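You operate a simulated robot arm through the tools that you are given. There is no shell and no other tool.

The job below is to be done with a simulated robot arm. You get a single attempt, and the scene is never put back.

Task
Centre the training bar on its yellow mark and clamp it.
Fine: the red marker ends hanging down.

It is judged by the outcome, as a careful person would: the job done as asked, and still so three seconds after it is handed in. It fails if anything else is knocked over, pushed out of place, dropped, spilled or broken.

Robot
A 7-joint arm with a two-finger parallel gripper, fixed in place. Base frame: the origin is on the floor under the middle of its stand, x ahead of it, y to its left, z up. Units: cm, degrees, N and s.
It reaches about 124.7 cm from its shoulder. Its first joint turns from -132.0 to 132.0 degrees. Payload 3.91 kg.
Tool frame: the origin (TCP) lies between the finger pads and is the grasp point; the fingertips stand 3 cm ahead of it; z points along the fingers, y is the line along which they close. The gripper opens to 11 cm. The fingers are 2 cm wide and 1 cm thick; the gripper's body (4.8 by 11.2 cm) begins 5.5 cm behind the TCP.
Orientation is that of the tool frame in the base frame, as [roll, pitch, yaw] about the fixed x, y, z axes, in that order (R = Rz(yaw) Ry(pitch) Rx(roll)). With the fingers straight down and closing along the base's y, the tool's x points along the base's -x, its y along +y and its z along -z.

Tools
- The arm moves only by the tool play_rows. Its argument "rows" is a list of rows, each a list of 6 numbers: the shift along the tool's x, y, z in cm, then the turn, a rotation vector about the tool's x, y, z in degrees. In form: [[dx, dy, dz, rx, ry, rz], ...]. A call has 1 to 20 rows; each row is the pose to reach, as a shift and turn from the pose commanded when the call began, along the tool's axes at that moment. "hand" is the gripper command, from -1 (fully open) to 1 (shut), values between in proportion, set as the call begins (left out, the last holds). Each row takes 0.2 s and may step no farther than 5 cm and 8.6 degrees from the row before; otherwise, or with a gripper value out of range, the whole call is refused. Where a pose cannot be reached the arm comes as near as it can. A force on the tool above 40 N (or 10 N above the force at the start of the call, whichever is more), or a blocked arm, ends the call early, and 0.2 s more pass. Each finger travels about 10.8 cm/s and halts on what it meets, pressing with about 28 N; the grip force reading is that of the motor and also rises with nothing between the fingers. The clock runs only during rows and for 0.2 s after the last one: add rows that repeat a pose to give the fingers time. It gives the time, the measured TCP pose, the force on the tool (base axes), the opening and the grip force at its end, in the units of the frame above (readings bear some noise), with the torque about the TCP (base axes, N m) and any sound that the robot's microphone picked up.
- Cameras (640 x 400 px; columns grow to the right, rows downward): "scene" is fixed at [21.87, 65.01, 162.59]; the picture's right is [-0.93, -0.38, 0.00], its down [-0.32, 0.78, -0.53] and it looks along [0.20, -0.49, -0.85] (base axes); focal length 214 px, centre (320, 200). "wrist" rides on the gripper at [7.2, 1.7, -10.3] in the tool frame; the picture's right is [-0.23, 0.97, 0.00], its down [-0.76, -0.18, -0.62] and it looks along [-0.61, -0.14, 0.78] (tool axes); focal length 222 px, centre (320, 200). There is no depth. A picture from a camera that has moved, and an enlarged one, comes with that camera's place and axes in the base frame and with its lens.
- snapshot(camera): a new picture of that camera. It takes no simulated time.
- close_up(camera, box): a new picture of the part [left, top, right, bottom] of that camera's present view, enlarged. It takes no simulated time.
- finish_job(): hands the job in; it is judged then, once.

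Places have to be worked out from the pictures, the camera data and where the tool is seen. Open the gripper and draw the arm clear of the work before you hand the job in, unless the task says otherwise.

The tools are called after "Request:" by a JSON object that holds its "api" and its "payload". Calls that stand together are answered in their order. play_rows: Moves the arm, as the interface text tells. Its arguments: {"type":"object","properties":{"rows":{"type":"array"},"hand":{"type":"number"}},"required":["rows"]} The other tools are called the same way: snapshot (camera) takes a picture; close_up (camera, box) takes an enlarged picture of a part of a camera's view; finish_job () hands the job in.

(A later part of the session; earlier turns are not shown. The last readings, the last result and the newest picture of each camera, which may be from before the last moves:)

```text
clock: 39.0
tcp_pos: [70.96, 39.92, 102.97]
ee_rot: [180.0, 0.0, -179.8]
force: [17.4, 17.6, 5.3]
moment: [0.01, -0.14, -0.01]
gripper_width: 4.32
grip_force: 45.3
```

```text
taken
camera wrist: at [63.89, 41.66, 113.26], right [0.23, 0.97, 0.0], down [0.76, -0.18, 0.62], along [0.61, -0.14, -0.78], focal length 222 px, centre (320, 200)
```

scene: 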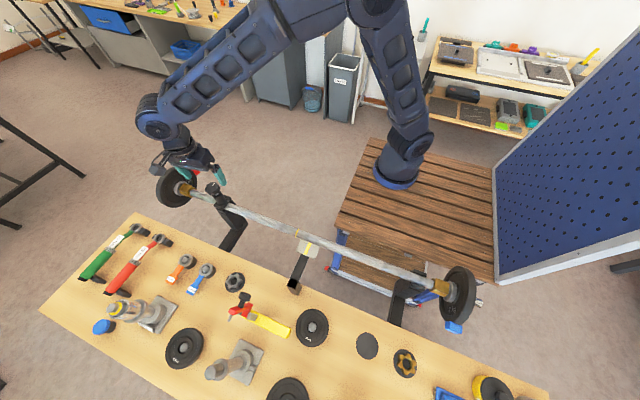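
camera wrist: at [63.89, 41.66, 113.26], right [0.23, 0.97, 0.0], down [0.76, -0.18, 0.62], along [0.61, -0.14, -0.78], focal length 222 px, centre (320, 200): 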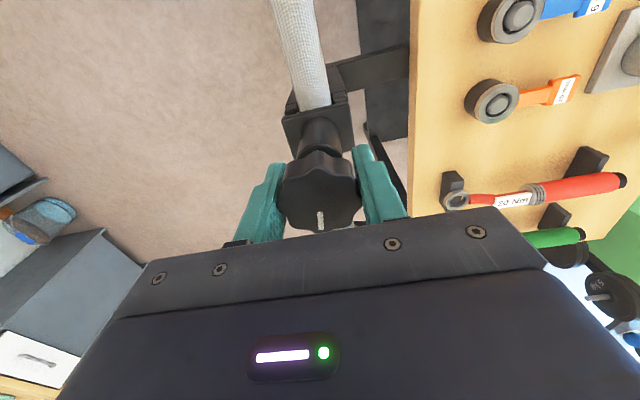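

The pointer now faces +x, so the total is about 170° anticlockwise with no stop met. I centre slightly and turn another 80°.

Request:
{"api": "play_rows", "payload": {"rows": [[-0.06, 0.06, 0, 0, 0, -4], [-0.06, 0.06, 0, 0, 0, -10], [-0.06, 0.06, 0, 0, 0, -17], [-0.06, 0.06, 0, 0, 0, -24], [-0.06, 0.06, 0, 0, 0, -31], [-0.06, 0.06, 0, 0, 0, -38], [-0.06, 0.06, 0, 0, 0, -45], [-0.06, 0.06, 0, 0, 0, -52], [-0.06, 0.06, 0, 0, 0, -59], [-0.06, 0.06, 0, 0, 0, -66], [-0.06, 0.06, 0, 0, 0, -73], [-0.06, 0.06, 0, 0, 0, -80], [-0.06, 0.06, 0, 0, 0, -80]], "hand": 1}}

Request:
{"api": "snapshot", "payload": {"camera": "wrist"}}

Request:
{"api": "close_up", "payload": {"camera": "scene", "box": [200, 175, 250, 215]}}

```text
clock: 41.8
tcp_pos: [71.02, 40.07, 103.08]
ee_rot: [179.9, 0.0, -99.9]
force: [-32.4, 14.5, -7.3]
moment: [0.23, -0.41, -0.97]
gripper_width: 4.3
grip_force: 45.6
```

```text
taken
camera wrist: at [68.18, 33.23, 113.21], right [-0.92, 0.39, 0.0], down [0.31, 0.72, 0.62], along [0.24, 0.57, -0.78], focal length 222 px, centre (320, 200)
```

wrist: 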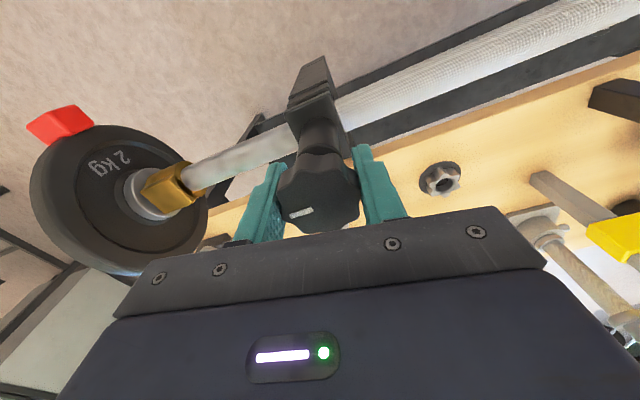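

```text
10.00 times, centred on (225, 195) of scene
camera zoom: at [21.87, 65.01, 162.59], right [-0.93, -0.38, 0.0], down [-0.32, 0.78, -0.53], along [0.2, -0.49, -0.85], focal length 2145 px, centre (1270, 250)
```

zoom: 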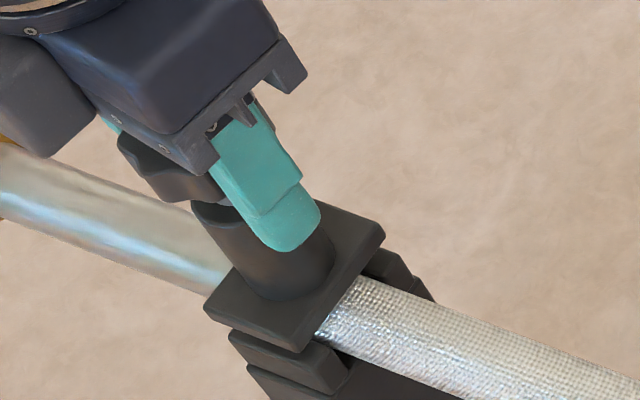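

A torque of about 1 N·m appeared and the pointer stopped near +x, so the knob has reached its loosening stop, roughly 180–190° from the start. I release, rise and go back to the bar for another slide test.

Request:
{"api": "play_rows", "payload": {"rows": [[0, 0, 0, 0, 0, 0], [0, 0, 0, 0, 0, 0], [0, 0, 0, 0, 0, 0], [0, 0, -3, 0, 0, 0], [0, 0, -6, 0, 0, 0], [0, 0, -8, 0, 0, 7], [0.3, 1.7, -8, 0, 0, 15], [0.6, 3.4, -8, 0, 0, 23], [0.9, 5.1, -8, 0, 0, 31], [1.2, 6.8, -8, 0, 0, 39], [1.5, 8.5, -8, 0, 0, 47], [1.8, 10.2, -8, 0, 0, 55], [2.1, 11.9, -8, 0, 0, 63], [2.5, 14, -6, 0, 0, 71], [2.78, 15.76, -3, 0, 0, 79], [2.78, 15.76, 0, 0, 0, 80], [2.78, 15.76, 3, 0, 0, 80], [2.78, 15.76, 5, 0, 0, 80], [2.78, 15.76, 5, 0, 0, 80]], "hand": -1}}

Request:
{"api": "snapshot", "payload": {"camera": "wrist"}}

Request:
{"api": "close_up", "payload": {"camera": "scene", "box": [200, 175, 250, 215]}}

```text
clock: 45.8
tcp_pos: [55.26, 39.95, 97.91]
ee_rot: [180.0, 0.0, -180.0]
force: [0.1, 0.6, -0.7]
moment: [-0.01, -0.04, -0.01]
gripper_width: 11.01
grip_force: 0.1
```

```text
taken
camera wrist: at [48.02, 41.57, 108.22], right [0.23, 0.97, 0.0], down [0.76, -0.18, 0.62], along [0.61, -0.14, -0.78], focal length 222 px, centre (320, 200)
```

wrist: 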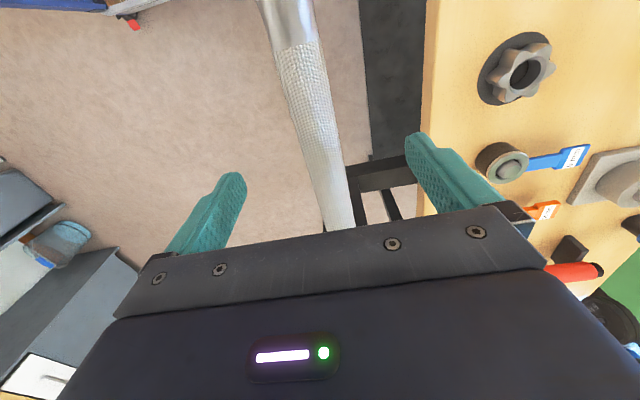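

```text
10.00 times, centred on (225, 195) of scene
camera zoom: at [21.87, 65.01, 162.59], right [-0.93, -0.38, 0.0], down [-0.32, 0.78, -0.53], along [0.2, -0.49, -0.85], focal length 2145 px, centre (1270, 250)
```

zoom: 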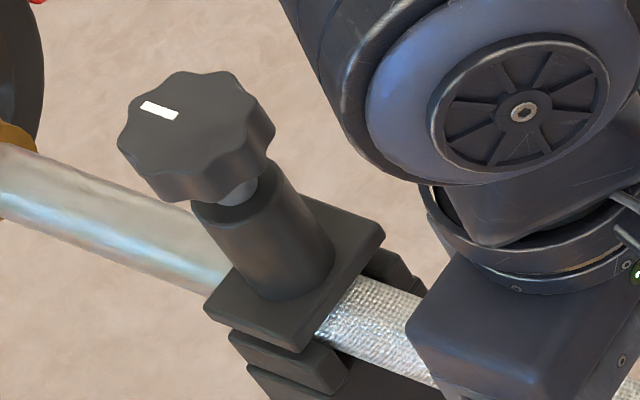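

The pointer now points exactly opposite its starting direction, so the knob is at its open stop. I descend onto the bar and try the slide again.

Request:
{"api": "play_rows", "payload": {"rows": [[0, 0, 1.5, 0, 0, 0], [0, 0, 3.0, 0, 0, 0], [0, 0, 4.5, 0, 0, 0], [0, 0, 5.6, 0, 0, 0], [0, 0, 5.6, 0, 0, 0]], "hand": -1}}

Request:
{"api": "play_rows", "payload": {"rows": [[0, 0, 0, 0, 0, 0], [0, 0, 0, 0, 0, 0], [0, 0, 0, 0, 0, 0], [0, 0, 0, 0, 0, 0], [0, 0, 0, 0, 0, 0]], "hand": 1}}

Request:
{"api": "play_rows", "payload": {"rows": [[0.3, 0, 0, 0, 0, 0], [0.6, 0, 0, 0, 0, 0], [0.9, 0, 0, 0, 0, 0], [1.2, 0, 0, 0, 0, 0], [1.5, 0, 0, 0, 0, 0], [1.5, 0, 0, 0, 0, 0]], "hand": 1}}

Request:
{"api": "close_up", "payload": {"camera": "scene", "box": [285, 220, 335, 260]}}

```text
clock: 47.0
tcp_pos: [55.09, 40.03, 92.42]
ee_rot: [-179.9, 0.0, 180.0]
force: [0.7, -0.1, 0.4]
moment: [-0.02, -0.01, 0.03]
gripper_width: 11.0
grip_force: 0.1
```

```text
clock: 48.2
tcp_pos: [55.14, 39.95, 92.38]
ee_rot: [179.9, -0.2, -179.9]
force: [-0.1, 3.0, -1.9]
moment: [0.02, -0.03, 0.0]
gripper_width: 2.79
grip_force: 44.9
```

```text
clock: 49.6
tcp_pos: [53.64, 40.06, 92.41]
ee_rot: [179.9, 0.0, -180.0]
force: [7.2, 8.9, 7.6]
moment: [0.11, -1.08, -0.1]
gripper_width: 2.78
grip_force: 44.9
```

```text
10.00 times, centred on (310, 240) of scene
camera zoom: at [21.87, 65.01, 162.59], right [-0.93, -0.38, 0.0], down [-0.32, 0.78, -0.53], along [0.2, -0.49, -0.85], focal length 2145 px, centre (420, -200)
```

zoom: 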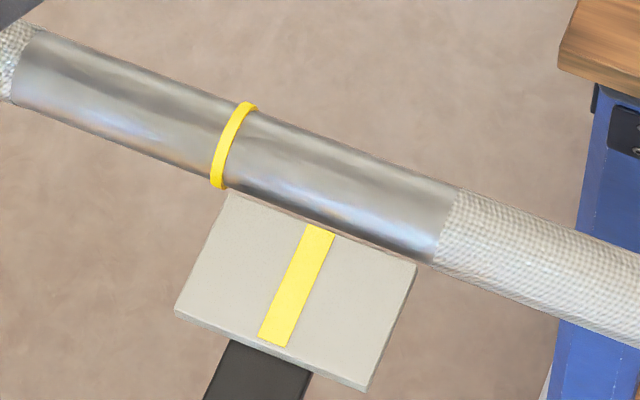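

The bar now slides with the gripper at only about 7 N, having moved about 1.45 cm. I slide it another 3.8 cm slowly.

Request:
{"api": "play_rows", "payload": {"rows": [[0.3, 0, 0, 0, 0, 0], [0.7, 0, 0, 0, 0, 0], [1.1, 0, 0, 0, 0, 0], [1.5, 0, 0, 0, 0, 0], [1.9, 0, 0, 0, 0, 0], [2.3, 0, 0, 0, 0, 0], [2.7, 0, 0, 0, 0, 0], [3.1, 0, 0, 0, 0, 0], [3.5, 0, 0, 0, 0, 0], [3.8, 0, 0, 0, 0, 0], [3.8, 0, 0, 0, 0, 0]], "hand": 1}}

Request:
{"api": "close_up", "payload": {"camera": "scene", "box": [285, 220, 335, 260]}}

Request:
{"api": "close_up", "payload": {"camera": "wrist", "box": [200, 0, 440, 200]}}

```text
clock: 52.0
tcp_pos: [49.88, 39.97, 92.37]
ee_rot: [179.9, 0.1, 180.0]
force: [6.3, -2.5, 20.1]
moment: [-0.13, -0.02, 0.06]
gripper_width: 2.78
grip_force: 44.5
```

```text
10.00 times, centred on (310, 240) of scene
camera zoom: at [21.87, 65.01, 162.59], right [-0.93, -0.38, 0.0], down [-0.32, 0.78, -0.53], along [0.2, -0.49, -0.85], focal length 2145 px, centre (420, -200)
```

zoom: 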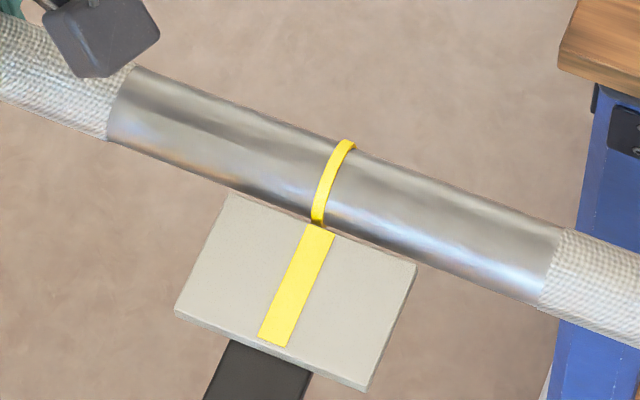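

```text
2.00 times, centred on (320, 100) of wrist
camera zoom: at [42.7, 41.68, 102.64], right [0.23, 0.97, 0.0], down [0.76, -0.18, 0.62], along [0.61, -0.14, -0.78], focal length 444 px, centre (320, 400)
```

zoom: 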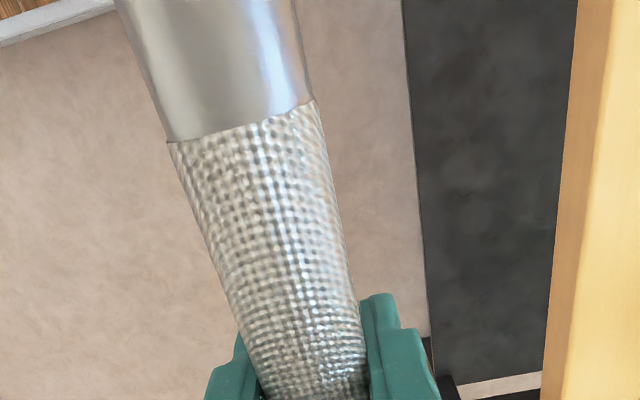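

The ring is now almost in line with the stripe; I'll fine-tune that later from above. With the bar still held, I roll it +30° about base x, which should move the red marker from −y down, and check that it follows.

Request:
{"api": "play_rows", "payload": {"rows": [[0, 0, 0, -4, 0, 0], [0, 0, 0, -9, 0, 0], [0, 0, 0, -14, 0, 0], [0, 0, 0, -19, 0, 0], [0, 0, 0, -24, 0, 0], [0, 0, 0, -30, 0, 0], [0, 0, 0, -30, 0, 0]], "hand": 1}}

Request:
{"api": "snapshot", "payload": {"camera": "scene"}}

Request:
{"api": "close_up", "payload": {"camera": "scene", "box": [140, 150, 260, 225]}}

```text
clock: 53.0
tcp_pos: [49.71, 40.15, 92.43]
ee_rot: [162.3, 0.1, -179.9]
force: [4.1, 6.9, -7.0]
moment: [0.29, 0.07, -0.18]
gripper_width: 2.79
grip_force: 44.8
stopped in row 4: the force on the tool passed its limit at 42 N (the readings are from after the stop); the commanded pose is now the measured one
```

```text
taken
```

scene: 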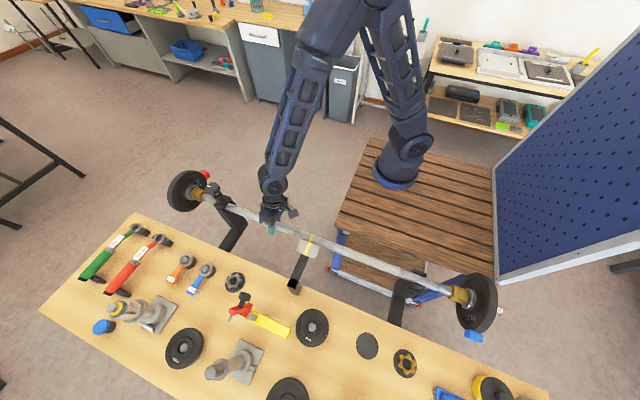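

```text
5.33 times, centred on (200, 188) of scene
camera zoom: at [21.87, 65.01, 162.59], right [-0.93, -0.38, 0.0], down [-0.32, 0.78, -0.53], along [0.2, -0.49, -0.85], focal length 1144 px, centre (960, 267)
```

zoom: 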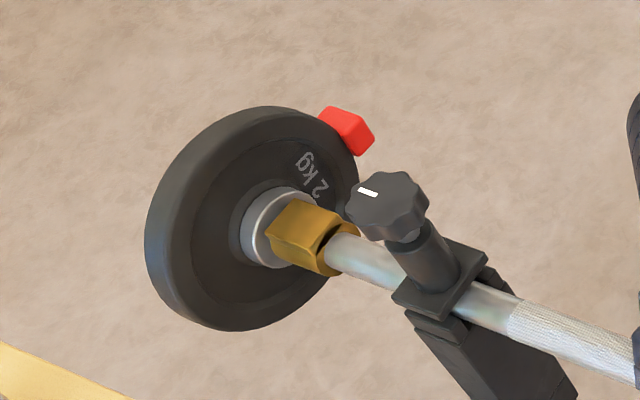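

The call stopped at 18°: the red marker is still level, so the pads slipped around the smooth bar. I'll use more leverage and turn the far plate by its rim instead. First I release, back off along the fingers and straighten up.

Request:
{"api": "play_rows", "payload": {"rows": [[0, 0, 0, 0, 0, 0], [0, 0, 0, 0, 0, 0], [0, 0, 0, 0, 0, 0], [0, 0, -2, 0, 0, 0], [0, 0, -4.5, 0, 0, 0], [0, 0, -7.5, 0, 0, 0], [0, 0, -11, 6, 0, 0], [0, 0, -15, 12, 0, 0], [0, 0, -19, 17.7, 0, 0], [0, 0, -23, 17.7, 0, 0], [0, 0, -23, 17.7, 0, 0]], "hand": -1}}

Request:
{"api": "snapshot", "payload": {"camera": "wrist"}}

Request:
{"api": "close_up", "payload": {"camera": "scene", "box": [285, 220, 335, 260]}}

Request:
{"api": "close_up", "payload": {"camera": "scene", "box": [150, 155, 230, 225]}}

```text
clock: 55.4
tcp_pos: [49.72, 33.04, 114.31]
ee_rot: [-179.9, -0.1, -179.9]
force: [-0.4, 0.7, -0.7]
moment: [0.0, 0.01, -0.02]
gripper_width: 10.98
grip_force: 0.0
```

```text
taken
camera wrist: at [42.61, 34.78, 124.48], right [0.23, 0.97, 0.0], down [0.76, -0.18, 0.62], along [0.61, -0.14, -0.78], focal length 222 px, centre (320, 200)
```

wrist: 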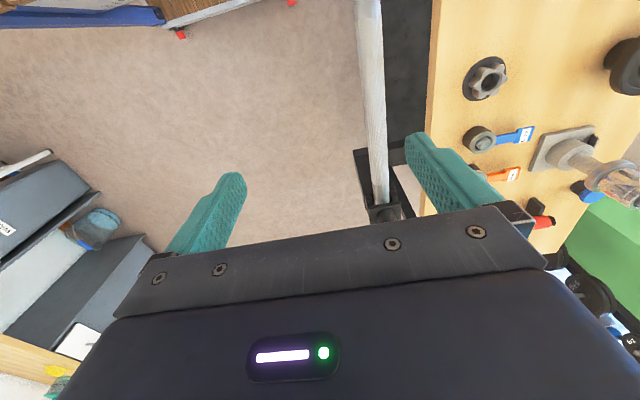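

```text
10.00 times, centred on (310, 240) of scene
camera zoom: at [21.87, 65.01, 162.59], right [-0.93, -0.38, 0.0], down [-0.32, 0.78, -0.53], along [0.2, -0.49, -0.85], focal length 2145 px, centre (420, -200)
```

zoom: 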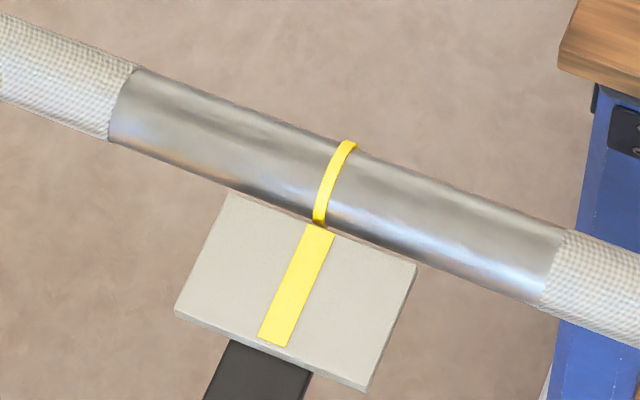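

```text
5.71 times, centred on (190, 190) of scene
camera zoom: at [21.87, 65.01, 162.59], right [-0.93, -0.38, 0.0], down [-0.32, 0.78, -0.53], along [0.2, -0.49, -0.85], focal length 1226 px, centre (1063, 257)
```

zoom: 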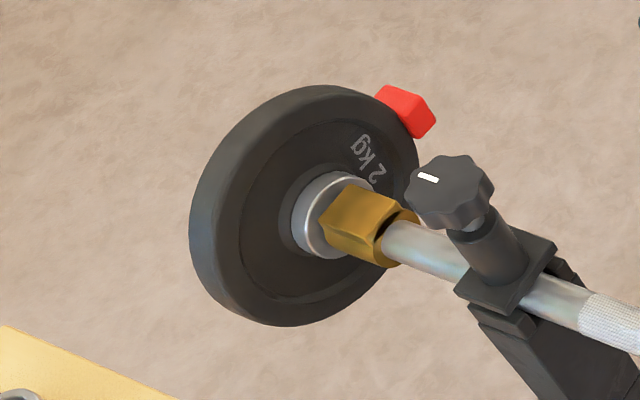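

The bar stayed put when released. I move to hover over the far plate with the fingers turned to close along x, so I can look at the rim.

Request:
{"api": "play_rows", "payload": {"rows": [[-2, 0.4, -1.5, 0, 0, -5], [-5, 1, -2.7, 0, 0, -12], [-8, 1.6, -2.7, 0, 0, -19], [-11, 2.2, -2.7, 0, 0, -26], [-14, 2.8, -2.7, 0, 0, -33], [-17, 3.4, -2.7, 0, 0, -40], [-20, 4, -2.7, 0, 0, -47], [-23, 4.6, -2.7, 0, 0, -54], [-26, 5.2, -2.7, 0, 0, -61], [-29, 5.8, -2.7, 0, 0, -68], [-32, 6.3, -2.7, 0, 0, -75], [-35, 6.7, -2.7, 0, 0, -82], [-37, 7, -2.7, 0, 0, -87], [-38.3, 7.1, -2.7, 0, 0, -90], [-38.3, 7.1, -2.7, 0, 0, -90]], "hand": -1}}

Request:
{"api": "snapshot", "payload": {"camera": "wrist"}}

Request:
{"api": "close_up", "payload": {"camera": "scene", "box": [120, 100, 260, 225]}}

```text
clock: 58.6
tcp_pos: [88.09, 40.38, 116.91]
ee_rot: [179.9, 0.0, -89.9]
force: [0.4, 0.4, 0.2]
moment: [-0.02, -0.03, 0.01]
gripper_width: 11.01
grip_force: 0.1
```

```text
taken
camera wrist: at [86.42, 33.13, 127.21], right [-0.97, 0.22, 0.0], down [0.18, 0.76, 0.62], along [0.14, 0.61, -0.78], focal length 222 px, centre (320, 200)
```

wrist: 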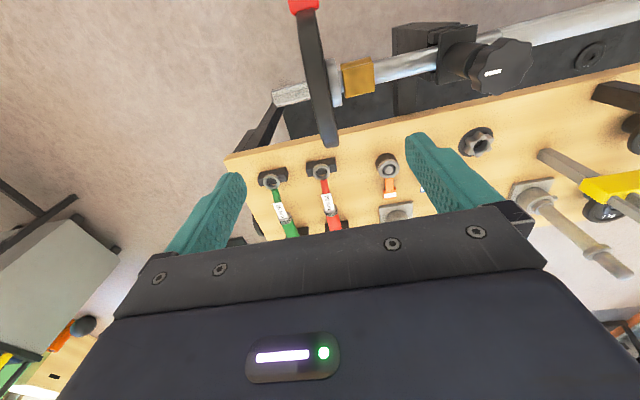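

```text
3.20 times, centred on (190, 162) of scene
camera zoom: at [21.87, 65.01, 162.59], right [-0.93, -0.38, 0.0], down [-0.32, 0.78, -0.53], along [0.2, -0.49, -0.85], focal length 686 px, centre (736, 320)
```

zoom: 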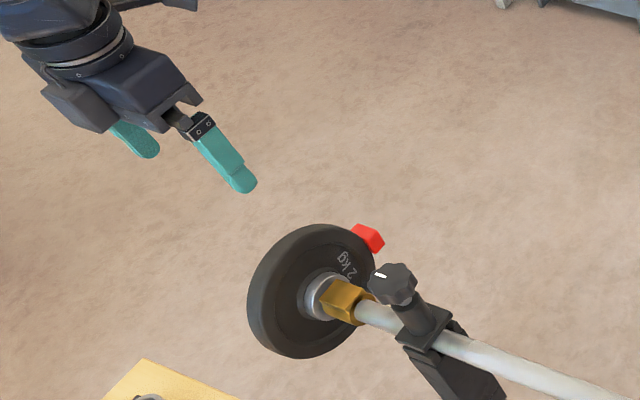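

The wrist view shows the plate edge-on from above, with the red marker on its −y rim. I zoom in to measure the plate's x position and thickness.

Request:
{"api": "close_up", "payload": {"camera": "wrist", "box": [260, 0, 400, 160]}}

```text
2.50 times, centred on (330, 80) of wrist
camera zoom: at [86.42, 33.13, 127.21], right [-0.97, 0.22, 0.0], down [0.18, 0.76, 0.62], along [0.14, 0.61, -0.78], focal length 555 px, centre (295, 500)
```

zoom: 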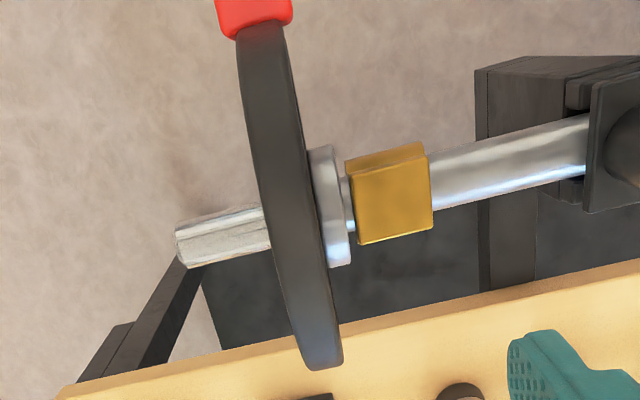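

The plate is about 2.2 cm thick, centred at x≈87.75, with a radius of about 8.8 cm. I centre over its top and descend so the fingers straddle the rim with the tips still outside the hub.

Request:
{"api": "play_rows", "payload": {"rows": [[0.25, 0.36, 2, 0, 0, 0], [0.25, 0.36, 4, 0, 0, 0], [0.25, 0.36, 6, 0, 0, 0], [0.25, 0.36, 8, 0, 0, 0], [0.25, 0.36, 10, 0, 0, 0], [0.25, 0.36, 12, 0, 0, 0], [0.25, 0.36, 12, 0, 0, 0]], "hand": -1}}

Request:
{"api": "snapshot", "payload": {"camera": "wrist"}}

Request:
{"api": "close_up", "payload": {"camera": "scene", "box": [140, 130, 240, 215]}}

```text
clock: 60.2
tcp_pos: [87.59, 39.92, 105.04]
ee_rot: [180.0, 0.0, -89.9]
force: [1.0, 0.2, -0.3]
moment: [0.0, 0.01, -0.03]
gripper_width: 11.02
grip_force: 0.0
```

```text
taken
camera wrist: at [86.1, 32.64, 115.27], right [-0.97, 0.23, 0.0], down [0.18, 0.76, 0.62], along [0.14, 0.61, -0.78], focal length 222 px, centre (320, 200)
```

wrist: 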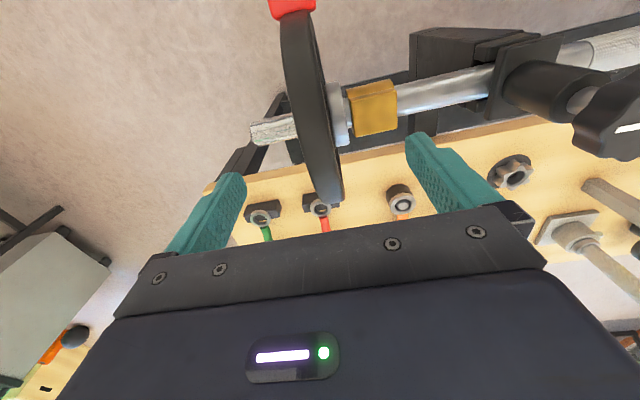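

```text
4.71 times, centred on (190, 172) of scene
camera zoom: at [21.87, 65.01, 162.59], right [-0.93, -0.38, 0.0], down [-0.32, 0.78, -0.53], along [0.2, -0.49, -0.85], focal length 1009 px, centre (932, 329)
```

zoom: 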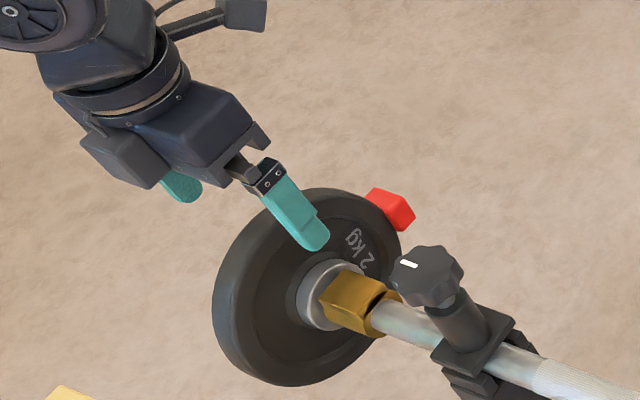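

The fingers are on either side of the plate with clearance. I lower the last 4.7 cm and close gently on the rim.

Request:
{"api": "play_rows", "payload": {"rows": [[0, 0, 1.2, 0, 0, 0], [0, 0, 2.4, 0, 0, 0], [0, 0, 3.6, 0, 0, 0], [0, 0, 4.7, 0, 0, 0], [0, 0, 4.7, 0, 0, 0]], "hand": -1}}

Request:
{"api": "snapshot", "payload": {"camera": "wrist"}}

```text
clock: 61.4
tcp_pos: [87.81, 39.94, 100.35]
ee_rot: [180.0, 0.0, -89.9]
force: [-0.2, 0.5, 0.2]
moment: [0.04, 0.04, -0.03]
gripper_width: 11.01
grip_force: 0.2
```

```text
taken
camera wrist: at [86.11, 32.78, 110.56], right [-0.97, 0.23, 0.0], down [0.18, 0.76, 0.62], along [0.14, 0.61, -0.78], focal length 222 px, centre (320, 200)
```

wrist: 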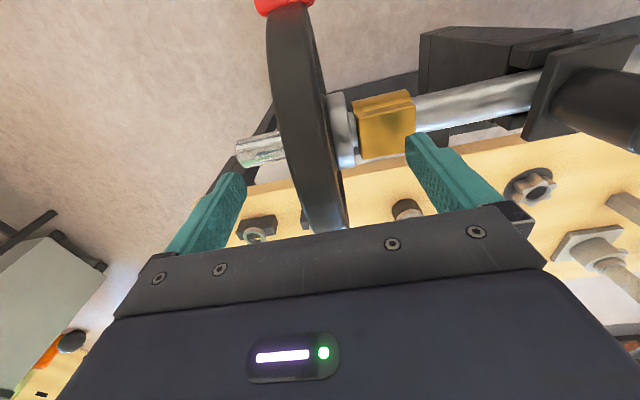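

Both fingers clear the gold collar. I close on the rim.

Request:
{"api": "play_rows", "payload": {"rows": [[0, 0, 0, 0, 0, 0], [0, 0, 0, 0, 0, 0], [0, 0, 0, 0, 0, 0], [0, 0, 0, 0, 0, 0], [0, 0, 0, 0, 0, 0]], "hand": 1}}

Request:
{"api": "snapshot", "payload": {"camera": "wrist"}}

Request:
{"api": "close_up", "payload": {"camera": "scene", "box": [285, 220, 335, 260]}}

```text
clock: 62.6
tcp_pos: [87.79, 39.98, 100.3]
ee_rot: [180.0, 0.0, -89.9]
force: [6.3, 2.0, 0.4]
moment: [0.42, 0.21, -0.48]
gripper_width: 2.21
grip_force: 45.4
```

```text
taken
camera wrist: at [86.13, 32.77, 110.57], right [-0.97, 0.23, 0.0], down [0.18, 0.76, 0.62], along [0.14, 0.61, -0.78], focal length 222 px, centre (320, 200)
```

wrist: 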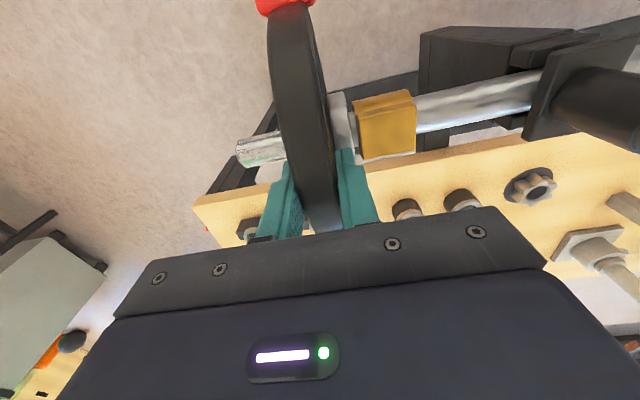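

```text
10.00 times, centred on (310, 240) of scene
camera zoom: at [21.87, 65.01, 162.59], right [-0.93, -0.38, 0.0], down [-0.32, 0.78, -0.53], along [0.2, -0.49, -0.85], focal length 2145 px, centre (420, -200)
```

zoom: 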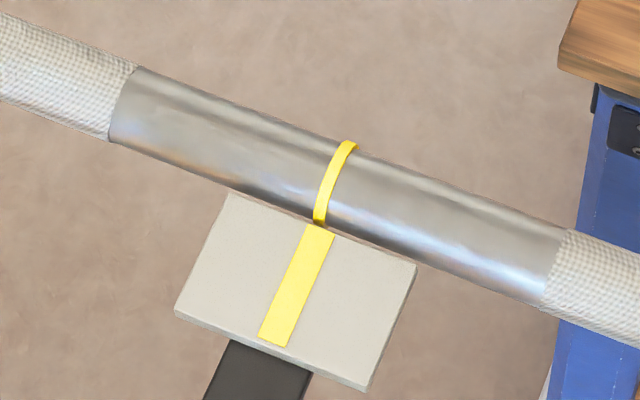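

The rim is held (2.2 cm) and the bar barely shifted. I sweep the hand along an arc of 8 cm radius about the bar axis, 20° first, and watch the forces.

Request:
{"api": "play_rows", "payload": {"rows": [[0.35, 0, 0.01, 0, -2.5, 0], [0.7, 0, 0.03, 0, -5, 0], [1.05, 0, 0.07, 0, -7.5, 0], [1.39, 0, 0.12, 0, -10, 0], [1.73, 0, 0.19, 0, -12.5, 0], [2.07, 0, 0.27, 0, -15, 0], [2.41, 0, 0.37, 0, -17.5, 0], [2.74, 0, 0.48, 0, -20, 0], [2.74, 0, 0.48, 0, -20, 0]], "hand": 1}}

Request:
{"api": "snapshot", "payload": {"camera": "wrist"}}

Request:
{"api": "close_up", "payload": {"camera": "scene", "box": [140, 130, 240, 215]}}

```text
clock: 64.6
tcp_pos: [87.57, 37.57, 99.84]
ee_rot: [179.9, 19.9, -89.8]
force: [-3.8, 16.5, -1.0]
moment: [1.46, -0.31, -0.67]
gripper_width: 2.19
grip_force: 44.9
```

```text
taken
camera wrist: at [86.04, 27.14, 107.03], right [-0.97, 0.21, 0.08], down [0.18, 0.5, 0.85], along [0.14, 0.84, -0.53], focal length 222 px, centre (320, 200)
```

wrist: 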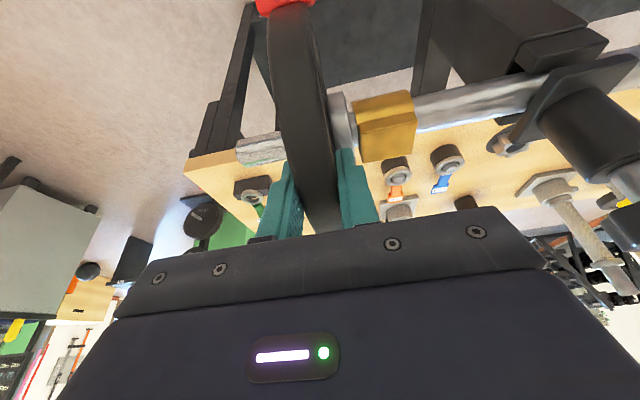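

```text
4.71 times, centred on (190, 172) of scene
camera zoom: at [21.87, 65.01, 162.59], right [-0.93, -0.38, 0.0], down [-0.32, 0.78, -0.53], along [0.2, -0.49, -0.85], focal length 1009 px, centre (932, 329)
```

zoom: 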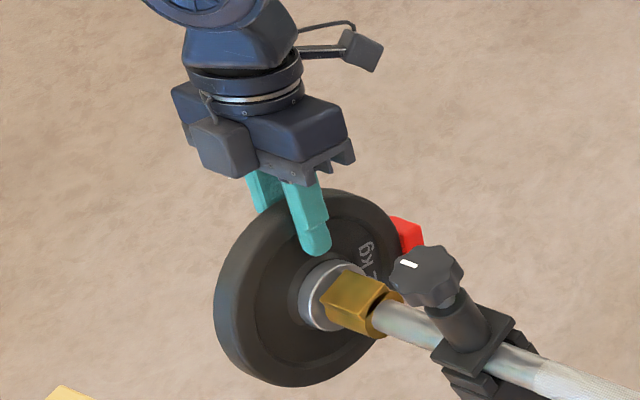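

The plate follows: the red marker is moving down, with 16 N on the tool. I continue another 25° along the same arc.

Request:
{"api": "play_rows", "payload": {"rows": [[0.35, 0, 0.01, 0, -2.5, 0], [0.7, 0, 0.03, 0, -5, 0], [1.05, 0, 0.07, 0, -7.5, 0], [1.39, 0, 0.12, 0, -10, 0], [1.73, 0, 0.19, 0, -12.5, 0], [2.07, 0, 0.27, 0, -15, 0], [2.41, 0, 0.37, 0, -17.5, 0], [2.74, 0, 0.48, 0, -20, 0], [3.06, 0, 0.61, 0, -22.5, 0], [3.38, 0, 0.75, 0, -25, 0], [3.38, 0, 0.75, 0, -25, 0]], "hand": 1}}

Request:
{"api": "snapshot", "payload": {"camera": "wrist"}}

Request:
{"api": "snapshot", "payload": {"camera": "scene"}}

Request:
{"api": "close_up", "payload": {"camera": "scene", "box": [140, 130, 240, 215]}}

```text
clock: 67.0
tcp_pos: [87.75, 34.37, 97.93]
ee_rot: [-179.9, 45.0, -89.8]
force: [0.0, 20.9, -1.4]
moment: [1.18, -0.09, -0.75]
gripper_width: 2.21
grip_force: 45.2
```

```text
taken
camera wrist: at [86.08, 22.01, 100.03], right [-0.97, 0.16, 0.16], down [0.18, 0.1, 0.98], along [0.14, 0.98, -0.12], focal length 222 px, centre (320, 200)
```

wrist: 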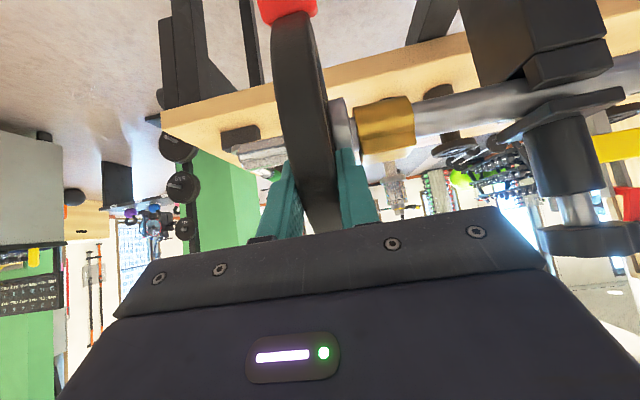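

```text
taken
```

scene: 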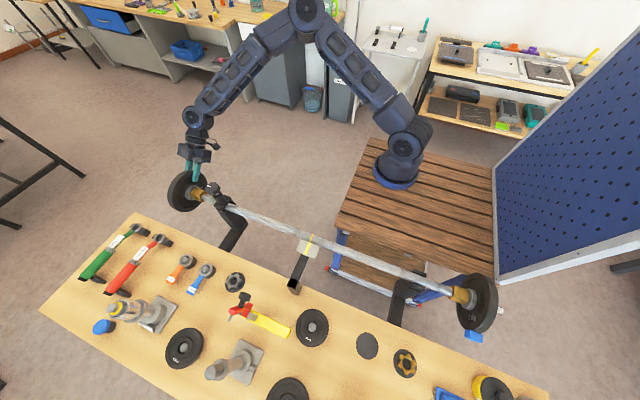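

```text
4.71 times, centred on (190, 172) of scene
camera zoom: at [21.87, 65.01, 162.59], right [-0.93, -0.38, 0.0], down [-0.32, 0.78, -0.53], along [0.2, -0.49, -0.85], focal length 1009 px, centre (932, 329)
```

zoom: 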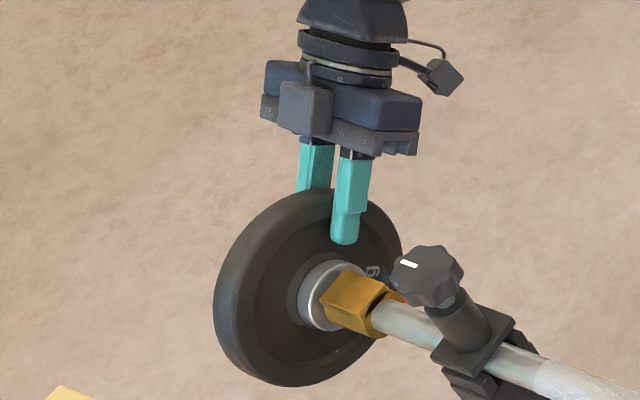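

The red marker is going down, but the blue marker and the gold collar look unchanged, so the plate may be turning on the bar. I zoom in to check before continuing.

Request:
{"api": "close_up", "payload": {"camera": "scene", "box": [430, 260, 520, 350]}}

Request:
{"api": "close_up", "payload": {"camera": "scene", "box": [185, 175, 245, 225]}}

Request:
{"api": "close_up", "payload": {"camera": "wrist", "box": [240, 0, 440, 200]}}

```text
4.44 times, centred on (475, 305) of scene
camera zoom: at [21.87, 65.01, 162.59], right [-0.93, -0.38, 0.0], down [-0.32, 0.78, -0.53], along [0.2, -0.49, -0.85], focal length 953 px, centre (-369, -267)
```

zoom: 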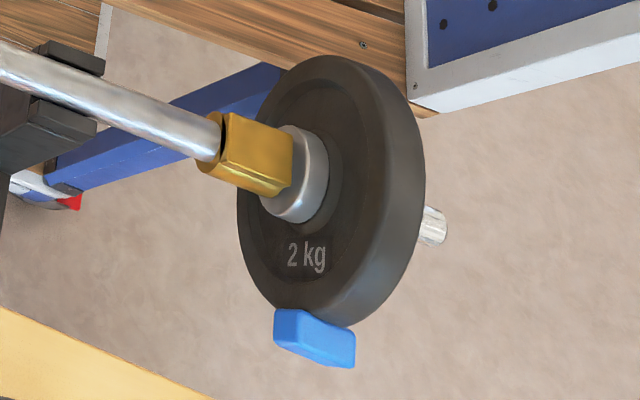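

```text
8.00 times, centred on (215, 200) of scene
camera zoom: at [21.87, 65.01, 162.59], right [-0.93, -0.38, 0.0], down [-0.32, 0.78, -0.53], along [0.2, -0.49, -0.85], focal length 1716 px, centre (1160, 200)
```

zoom: 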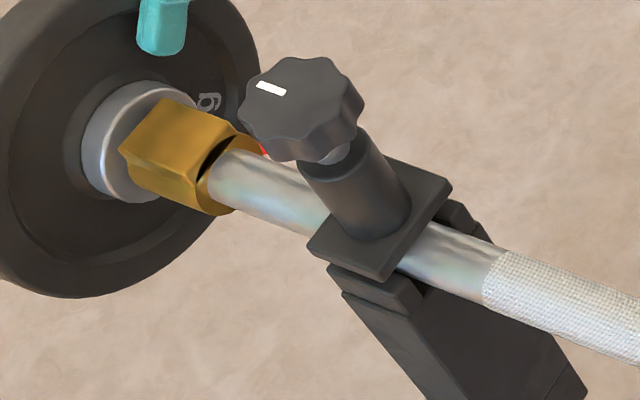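

```text
2.00 times, centred on (340, 100) of wrist
camera zoom: at [86.08, 22.01, 100.03], right [-0.97, 0.16, 0.16], down [0.18, 0.1, 0.98], along [0.14, 0.98, -0.12], focal length 444 px, centre (280, 400)
```

zoom: 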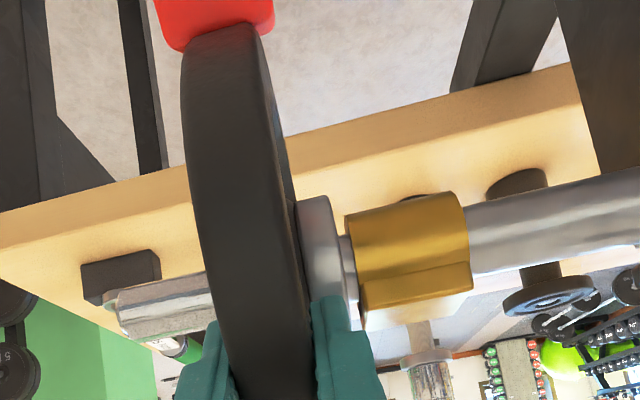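

The collar, bar and blue marker stay still, so the red-marked plate turns on its own on the bar with some friction. That still brings the red marker down, so I keep sweeping another 25°, easing slightly inward to relieve the radial load.

Request:
{"api": "play_rows", "payload": {"rows": [[0.35, 0, 0.04, 0, -2.5, 0], [0.7, 0, 0.08, 0, -5, 0], [1.05, 0, 0.12, 0, -7.5, 0], [1.39, 0, 0.17, 0, -10, 0], [1.73, 0, 0.24, 0, -12.5, 0], [2.07, 0, 0.32, 0, -15, 0], [2.41, 0, 0.42, 0, -17.5, 0], [2.74, 0, 0.53, 0, -20, 0], [3.06, 0, 0.66, 0, -22.5, 0], [3.38, 0, 0.8, 0, -25, 0], [3.38, 0, 0.8, 0, -25, 0]], "hand": 1}}

Request:
{"api": "snapshot", "payload": {"camera": "scene"}}

Request:
{"api": "snapshot", "payload": {"camera": "wrist"}}

```text
clock: 69.4
tcp_pos: [87.7, 32.8, 95.04]
ee_rot: [-179.9, 70.0, -89.7]
force: [-3.9, 35.2, 0.3]
moment: [0.76, -0.13, -1.03]
gripper_width: 2.18
grip_force: 45.4
```

```text
taken
```

scene: 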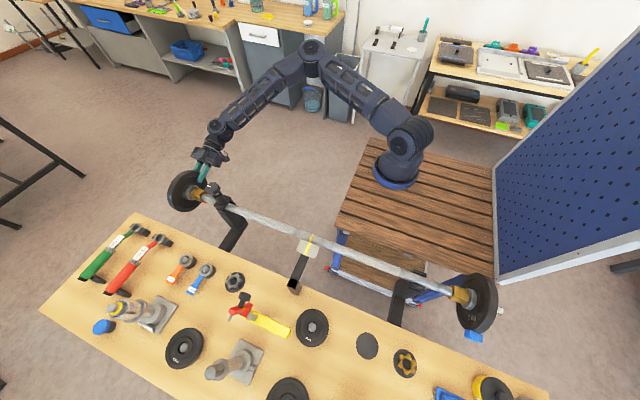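

```text
taken
camera wrist: at [86.11, 20.52, 91.66], right [-0.97, 0.07, 0.21], down [0.18, -0.32, 0.93], along [0.14, 0.94, 0.3], focal length 222 px, centre (320, 200)
```

wrist: 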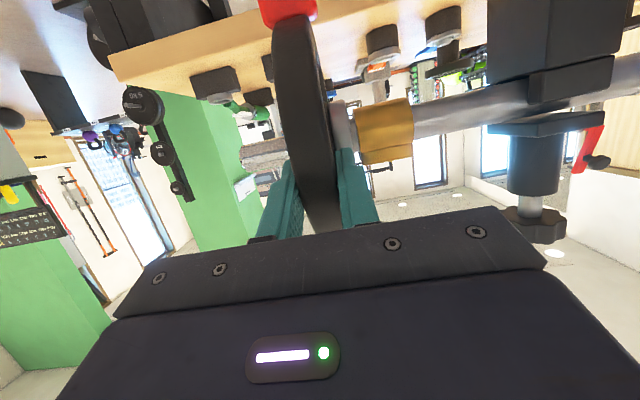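

Load built up to 35 N toward the bar axis, which means the path is slightly too wide. I ease inward about 0.25 cm first, then turn the remaining 20°.

Request:
{"api": "play_rows", "payload": {"rows": [[0, 0, 0.12, 0, 0, 0], [0, 0, 0.25, 0, 0, 0], [0, 0, 0.25, 0, 0, 0]], "hand": 1}}

Request:
{"api": "play_rows", "payload": {"rows": [[0.33, 0, 0.03, 0, -2.5, 0], [0.66, 0, 0.06, 0, -5, 0], [0.99, 0, 0.1, 0, -7.5, 0], [1.32, 0, 0.15, 0, -10, 0], [1.64, 0, 0.22, 0, -12.5, 0], [1.97, 0, 0.3, 0, -15, 0], [2.29, 0, 0.39, 0, -17.5, 0], [2.6, 0, 0.5, 0, -20, 0], [2.6, 0, 0.5, 0, -20, 0]], "hand": 1}}

Request:
{"api": "snapshot", "payload": {"camera": "wrist"}}

Request:
{"api": "snapshot", "payload": {"camera": "scene"}}

```text
clock: 70.2
tcp_pos: [87.84, 32.69, 95.06]
ee_rot: [-179.9, 70.0, -89.8]
force: [-7.8, -8.4, 13.3]
moment: [0.79, 0.45, 0.32]
gripper_width: 2.19
grip_force: 45.3
```

```text
clock: 72.2
tcp_pos: [87.74, 32.48, 92.44]
ee_rot: [-45.7, 89.9, 44.4]
force: [7.7, 16.0, 14.0]
moment: [1.04, 0.17, -1.07]
gripper_width: 2.21
grip_force: 45.5
```

```text
taken
camera wrist: at [86.05, 22.12, 85.04], right [-0.97, 0.0, 0.23], down [0.18, -0.62, 0.76], along [0.14, 0.78, 0.61], focal length 222 px, centre (320, 200)
```

wrist: 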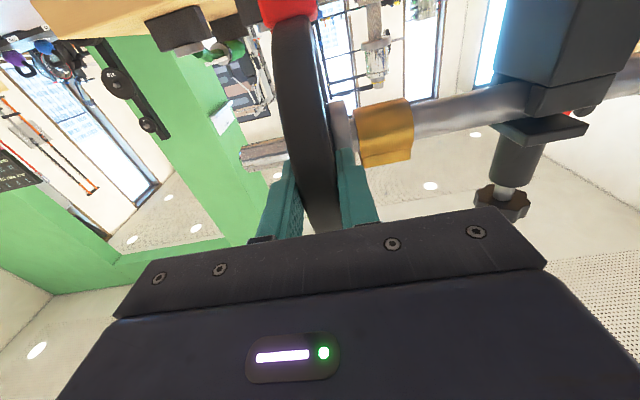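

```text
taken
```

scene: 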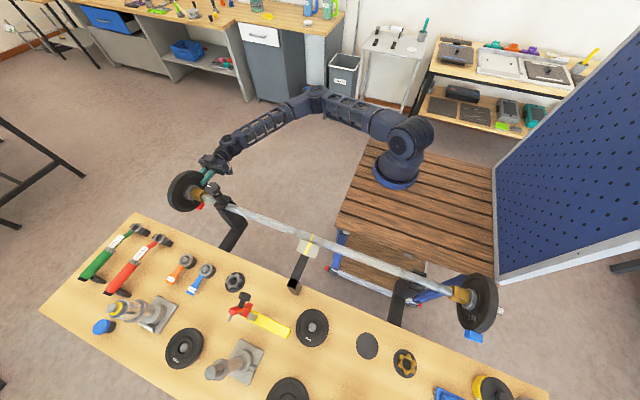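

The hand now points along +y, and the red marker has come round to the bottom of the plate. I open the fingers, back straight out, and check that the marker stays down.

Request:
{"api": "play_rows", "payload": {"rows": [[0, 0, 0, 0, 0, 0], [0, 0, 0, 0, 0, 0], [0, 0, 0, 0, 0, 0], [0, 0, 0, 0, 0, 0], [0, 0, -2, 0, 0, 0], [0, 0, -4, 0, 0, 0], [0, 0, -6, 0, 0, 0], [0, 0, -8, 0, 0, 0], [0, 0, -8, 0, 0, 0]], "hand": -1}}

Request:
{"api": "snapshot", "payload": {"camera": "wrist"}}

Request:
{"api": "close_up", "payload": {"camera": "scene", "box": [150, 155, 230, 225]}}

Request:
{"api": "close_up", "payload": {"camera": "scene", "box": [285, 220, 335, 260]}}

```text
clock: 74.2
tcp_pos: [87.73, 24.45, 92.48]
ee_rot: [81.3, 90.0, 171.5]
force: [0.2, -0.6, -0.3]
moment: [0.03, 0.02, 0.01]
gripper_width: 11.02
grip_force: 0.1
```

```text
taken
camera wrist: at [86.11, 14.07, 85.08], right [-0.97, 0.0, 0.23], down [0.18, -0.62, 0.76], along [0.14, 0.78, 0.61], focal length 222 px, centre (320, 200)
```

wrist: 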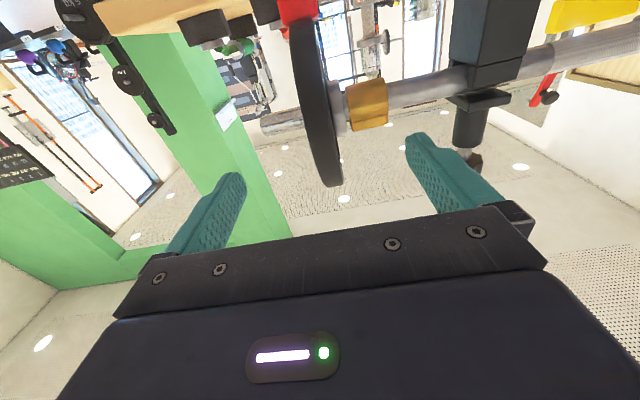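

```text
5.71 times, centred on (190, 190) of scene
camera zoom: at [21.87, 65.01, 162.59], right [-0.93, -0.38, 0.0], down [-0.32, 0.78, -0.53], along [0.2, -0.49, -0.85], focal length 1226 px, centre (1063, 257)
```

zoom: 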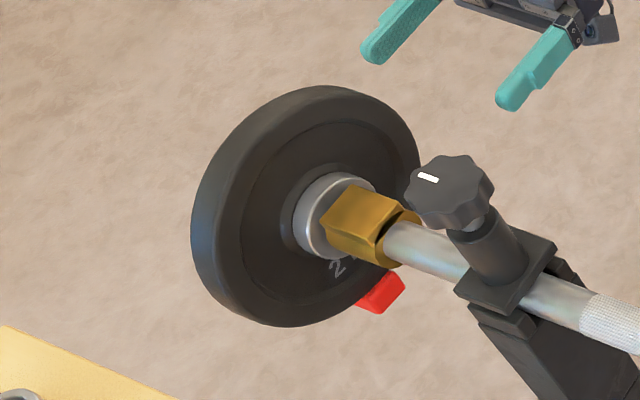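

```text
10.00 times, centred on (310, 240) of scene
camera zoom: at [21.87, 65.01, 162.59], right [-0.93, -0.38, 0.0], down [-0.32, 0.78, -0.53], along [0.2, -0.49, -0.85], focal length 2145 px, centre (420, -200)
```

zoom: 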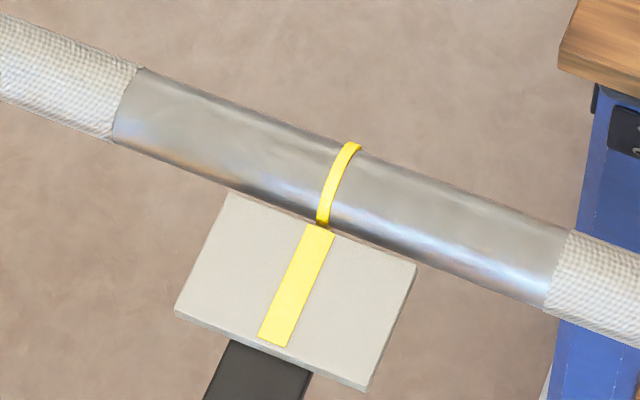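

The marker stays at the bottom after release. I check its angle more precisely from the wrist camera and move on only when sure.

Request:
{"api": "close_up", "payload": {"camera": "wrist", "box": [240, 0, 420, 200]}}

Request:
{"api": "close_up", "payload": {"camera": "scene", "box": [170, 170, 225, 220]}}

```text
2.00 times, centred on (330, 100) of wrist
camera zoom: at [86.11, 14.07, 85.08], right [-0.97, 0.0, 0.23], down [0.18, -0.62, 0.76], along [0.14, 0.78, 0.61], focal length 444 px, centre (300, 400)
```

zoom: 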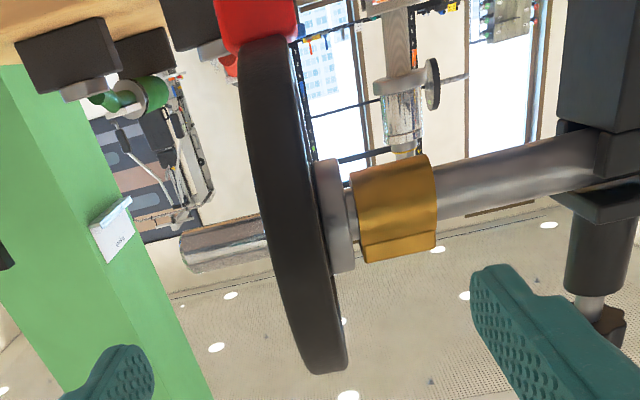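

```text
8.00 times, centred on (198, 195) of scene
camera zoom: at [21.87, 65.01, 162.59], right [-0.93, -0.38, 0.0], down [-0.32, 0.78, -0.53], along [0.2, -0.49, -0.85], focal length 1716 px, centre (1300, 240)
```

zoom: 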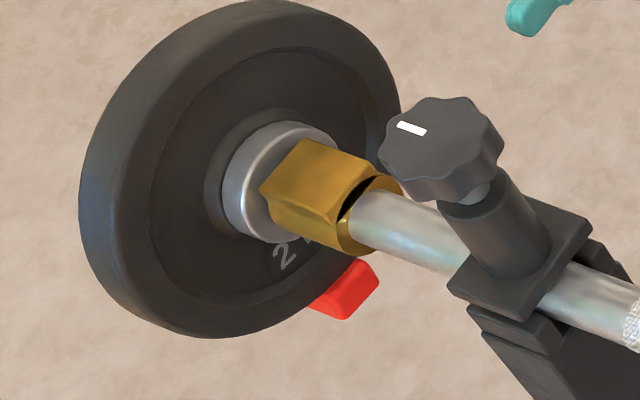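

Only part of the marker is visible past the plate from here, so I need a better view. I raise the hand, turn it back to pointing down, and will look at the inner face of the plate from the wrist camera.

Request:
{"api": "play_rows", "payload": {"rows": [[-1, 0, 0, 0, 4, 0], [-2.5, 0, 0, 0, 11, 0], [-4.5, 0, 0, 0, 18, 0], [-6.5, 0, 0, 0, 25, 0], [-8.5, 0, 0, 0, 32, 0], [-10.5, 0, 0, 0, 39, 0], [-12.5, 0, 0, 0, 46, 0], [-14.5, 0, 0, 0, 53, 0], [-16.5, 0, 0, 0, 60, 0], [-18.5, 0, 0, 0, 67, 0], [-20.5, 0, 0, 0, 74, 0], [-22.5, 0, 0, 0, 81, 0], [-24, 0, 0, 0, 87, 0], [-24, 0, 0, 0, 90, 0], [-24, 0, 0, 0, 90, 0]], "hand": -1}}

```text
clock: 77.4
tcp_pos: [87.76, 24.56, 116.37]
ee_rot: [180.0, 0.0, -89.9]
force: [-0.7, 0.5, 0.6]
moment: [0.0, 0.01, -0.01]
gripper_width: 11.01
grip_force: 0.1
```

The hand is upright again. I turn the yaw back and move to a spot beside the knob so the wrist camera looks at the far plate's inner face.

Request:
{"api": "play_rows", "payload": {"rows": [[0, 1.5, 0.5, 0, 0, 7], [0, 3, 1, 0, 0, 14], [0, 4.5, 1.5, 0, 0, 21], [-0.3, 6, 2, 0, 0, 28], [-0.6, 7.5, 2.5, 0, 0, 35], [-0.9, 9, 3, 0, 0, 42], [-1.2, 10.5, 3.5, 0, 0, 49], [-1.5, 12, 4, 0, 0, 56], [-1.8, 13.5, 4.5, 0, 0, 63], [-2.1, 15, 5, 0, 0, 70], [-2.5, 16.5, 6, 0, 0, 77], [-2.8, 18, 7, 0, 0, 84], [-3, 19.5, 8, 0, 0, 90], [-3, 19.8, 8.4, 0, 0, 90], [-3, 19.8, 8.4, 0, 0, 90]], "hand": -1}}

Request:
{"api": "snapshot", "payload": {"camera": "wrist"}}

```text
clock: 80.6
tcp_pos: [67.93, 27.28, 108.08]
ee_rot: [180.0, 0.0, -179.9]
force: [-0.2, 0.2, -0.3]
moment: [0.01, 0.0, -0.01]
gripper_width: 11.01
grip_force: 0.1
```

```text
taken
camera wrist: at [60.7, 29.07, 118.18], right [0.23, 0.97, 0.0], down [0.76, -0.18, 0.62], along [0.61, -0.14, -0.78], focal length 222 px, centre (320, 200)
```

wrist: 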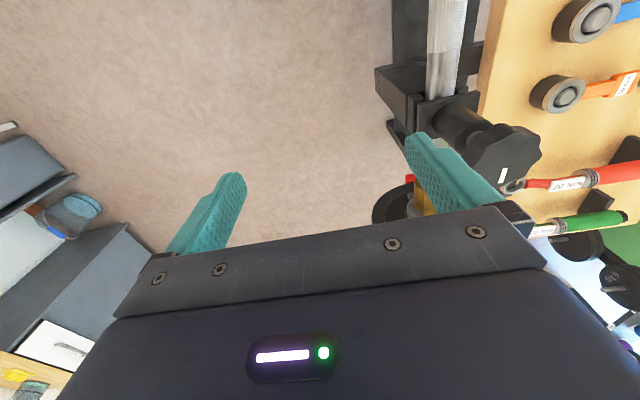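

A finger hides the plate. I close the empty gripper to clear the view and look again.

Request:
{"api": "play_rows", "payload": {"rows": [[0, 0, -3, 0, 0, 0], [2, 0, -5, 0, 0, 0], [4, 0, -5, 0, 0, 0], [4, 0, -5, 0, 0, 0]], "hand": 1}}

Request:
{"api": "close_up", "payload": {"camera": "wrist", "box": [340, 60, 520, 230]}}

```text
clock: 81.6
tcp_pos: [63.66, 27.4, 113.02]
ee_rot: [-180.0, 0.0, -179.9]
force: [0.6, 0.1, 0.0]
moment: [0.01, 0.04, -0.02]
gripper_width: 0.0
grip_force: 27.8
```

```text
2.35 times, centred on (430, 145) of wrist
camera zoom: at [56.47, 29.13, 123.15], right [0.23, 0.97, 0.0], down [0.76, -0.18, 0.62], along [0.61, -0.14, -0.78], focal length 523 px, centre (61, 329)
```

zoom: 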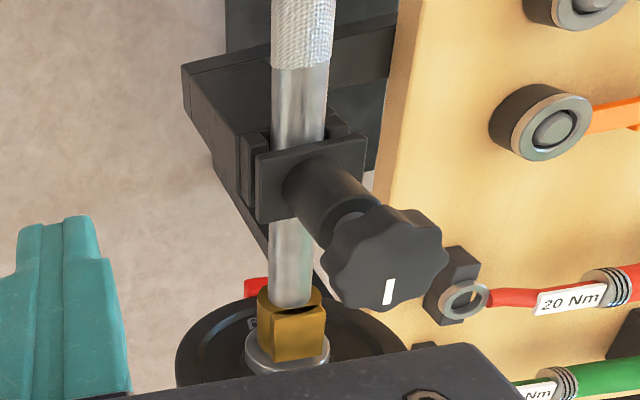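

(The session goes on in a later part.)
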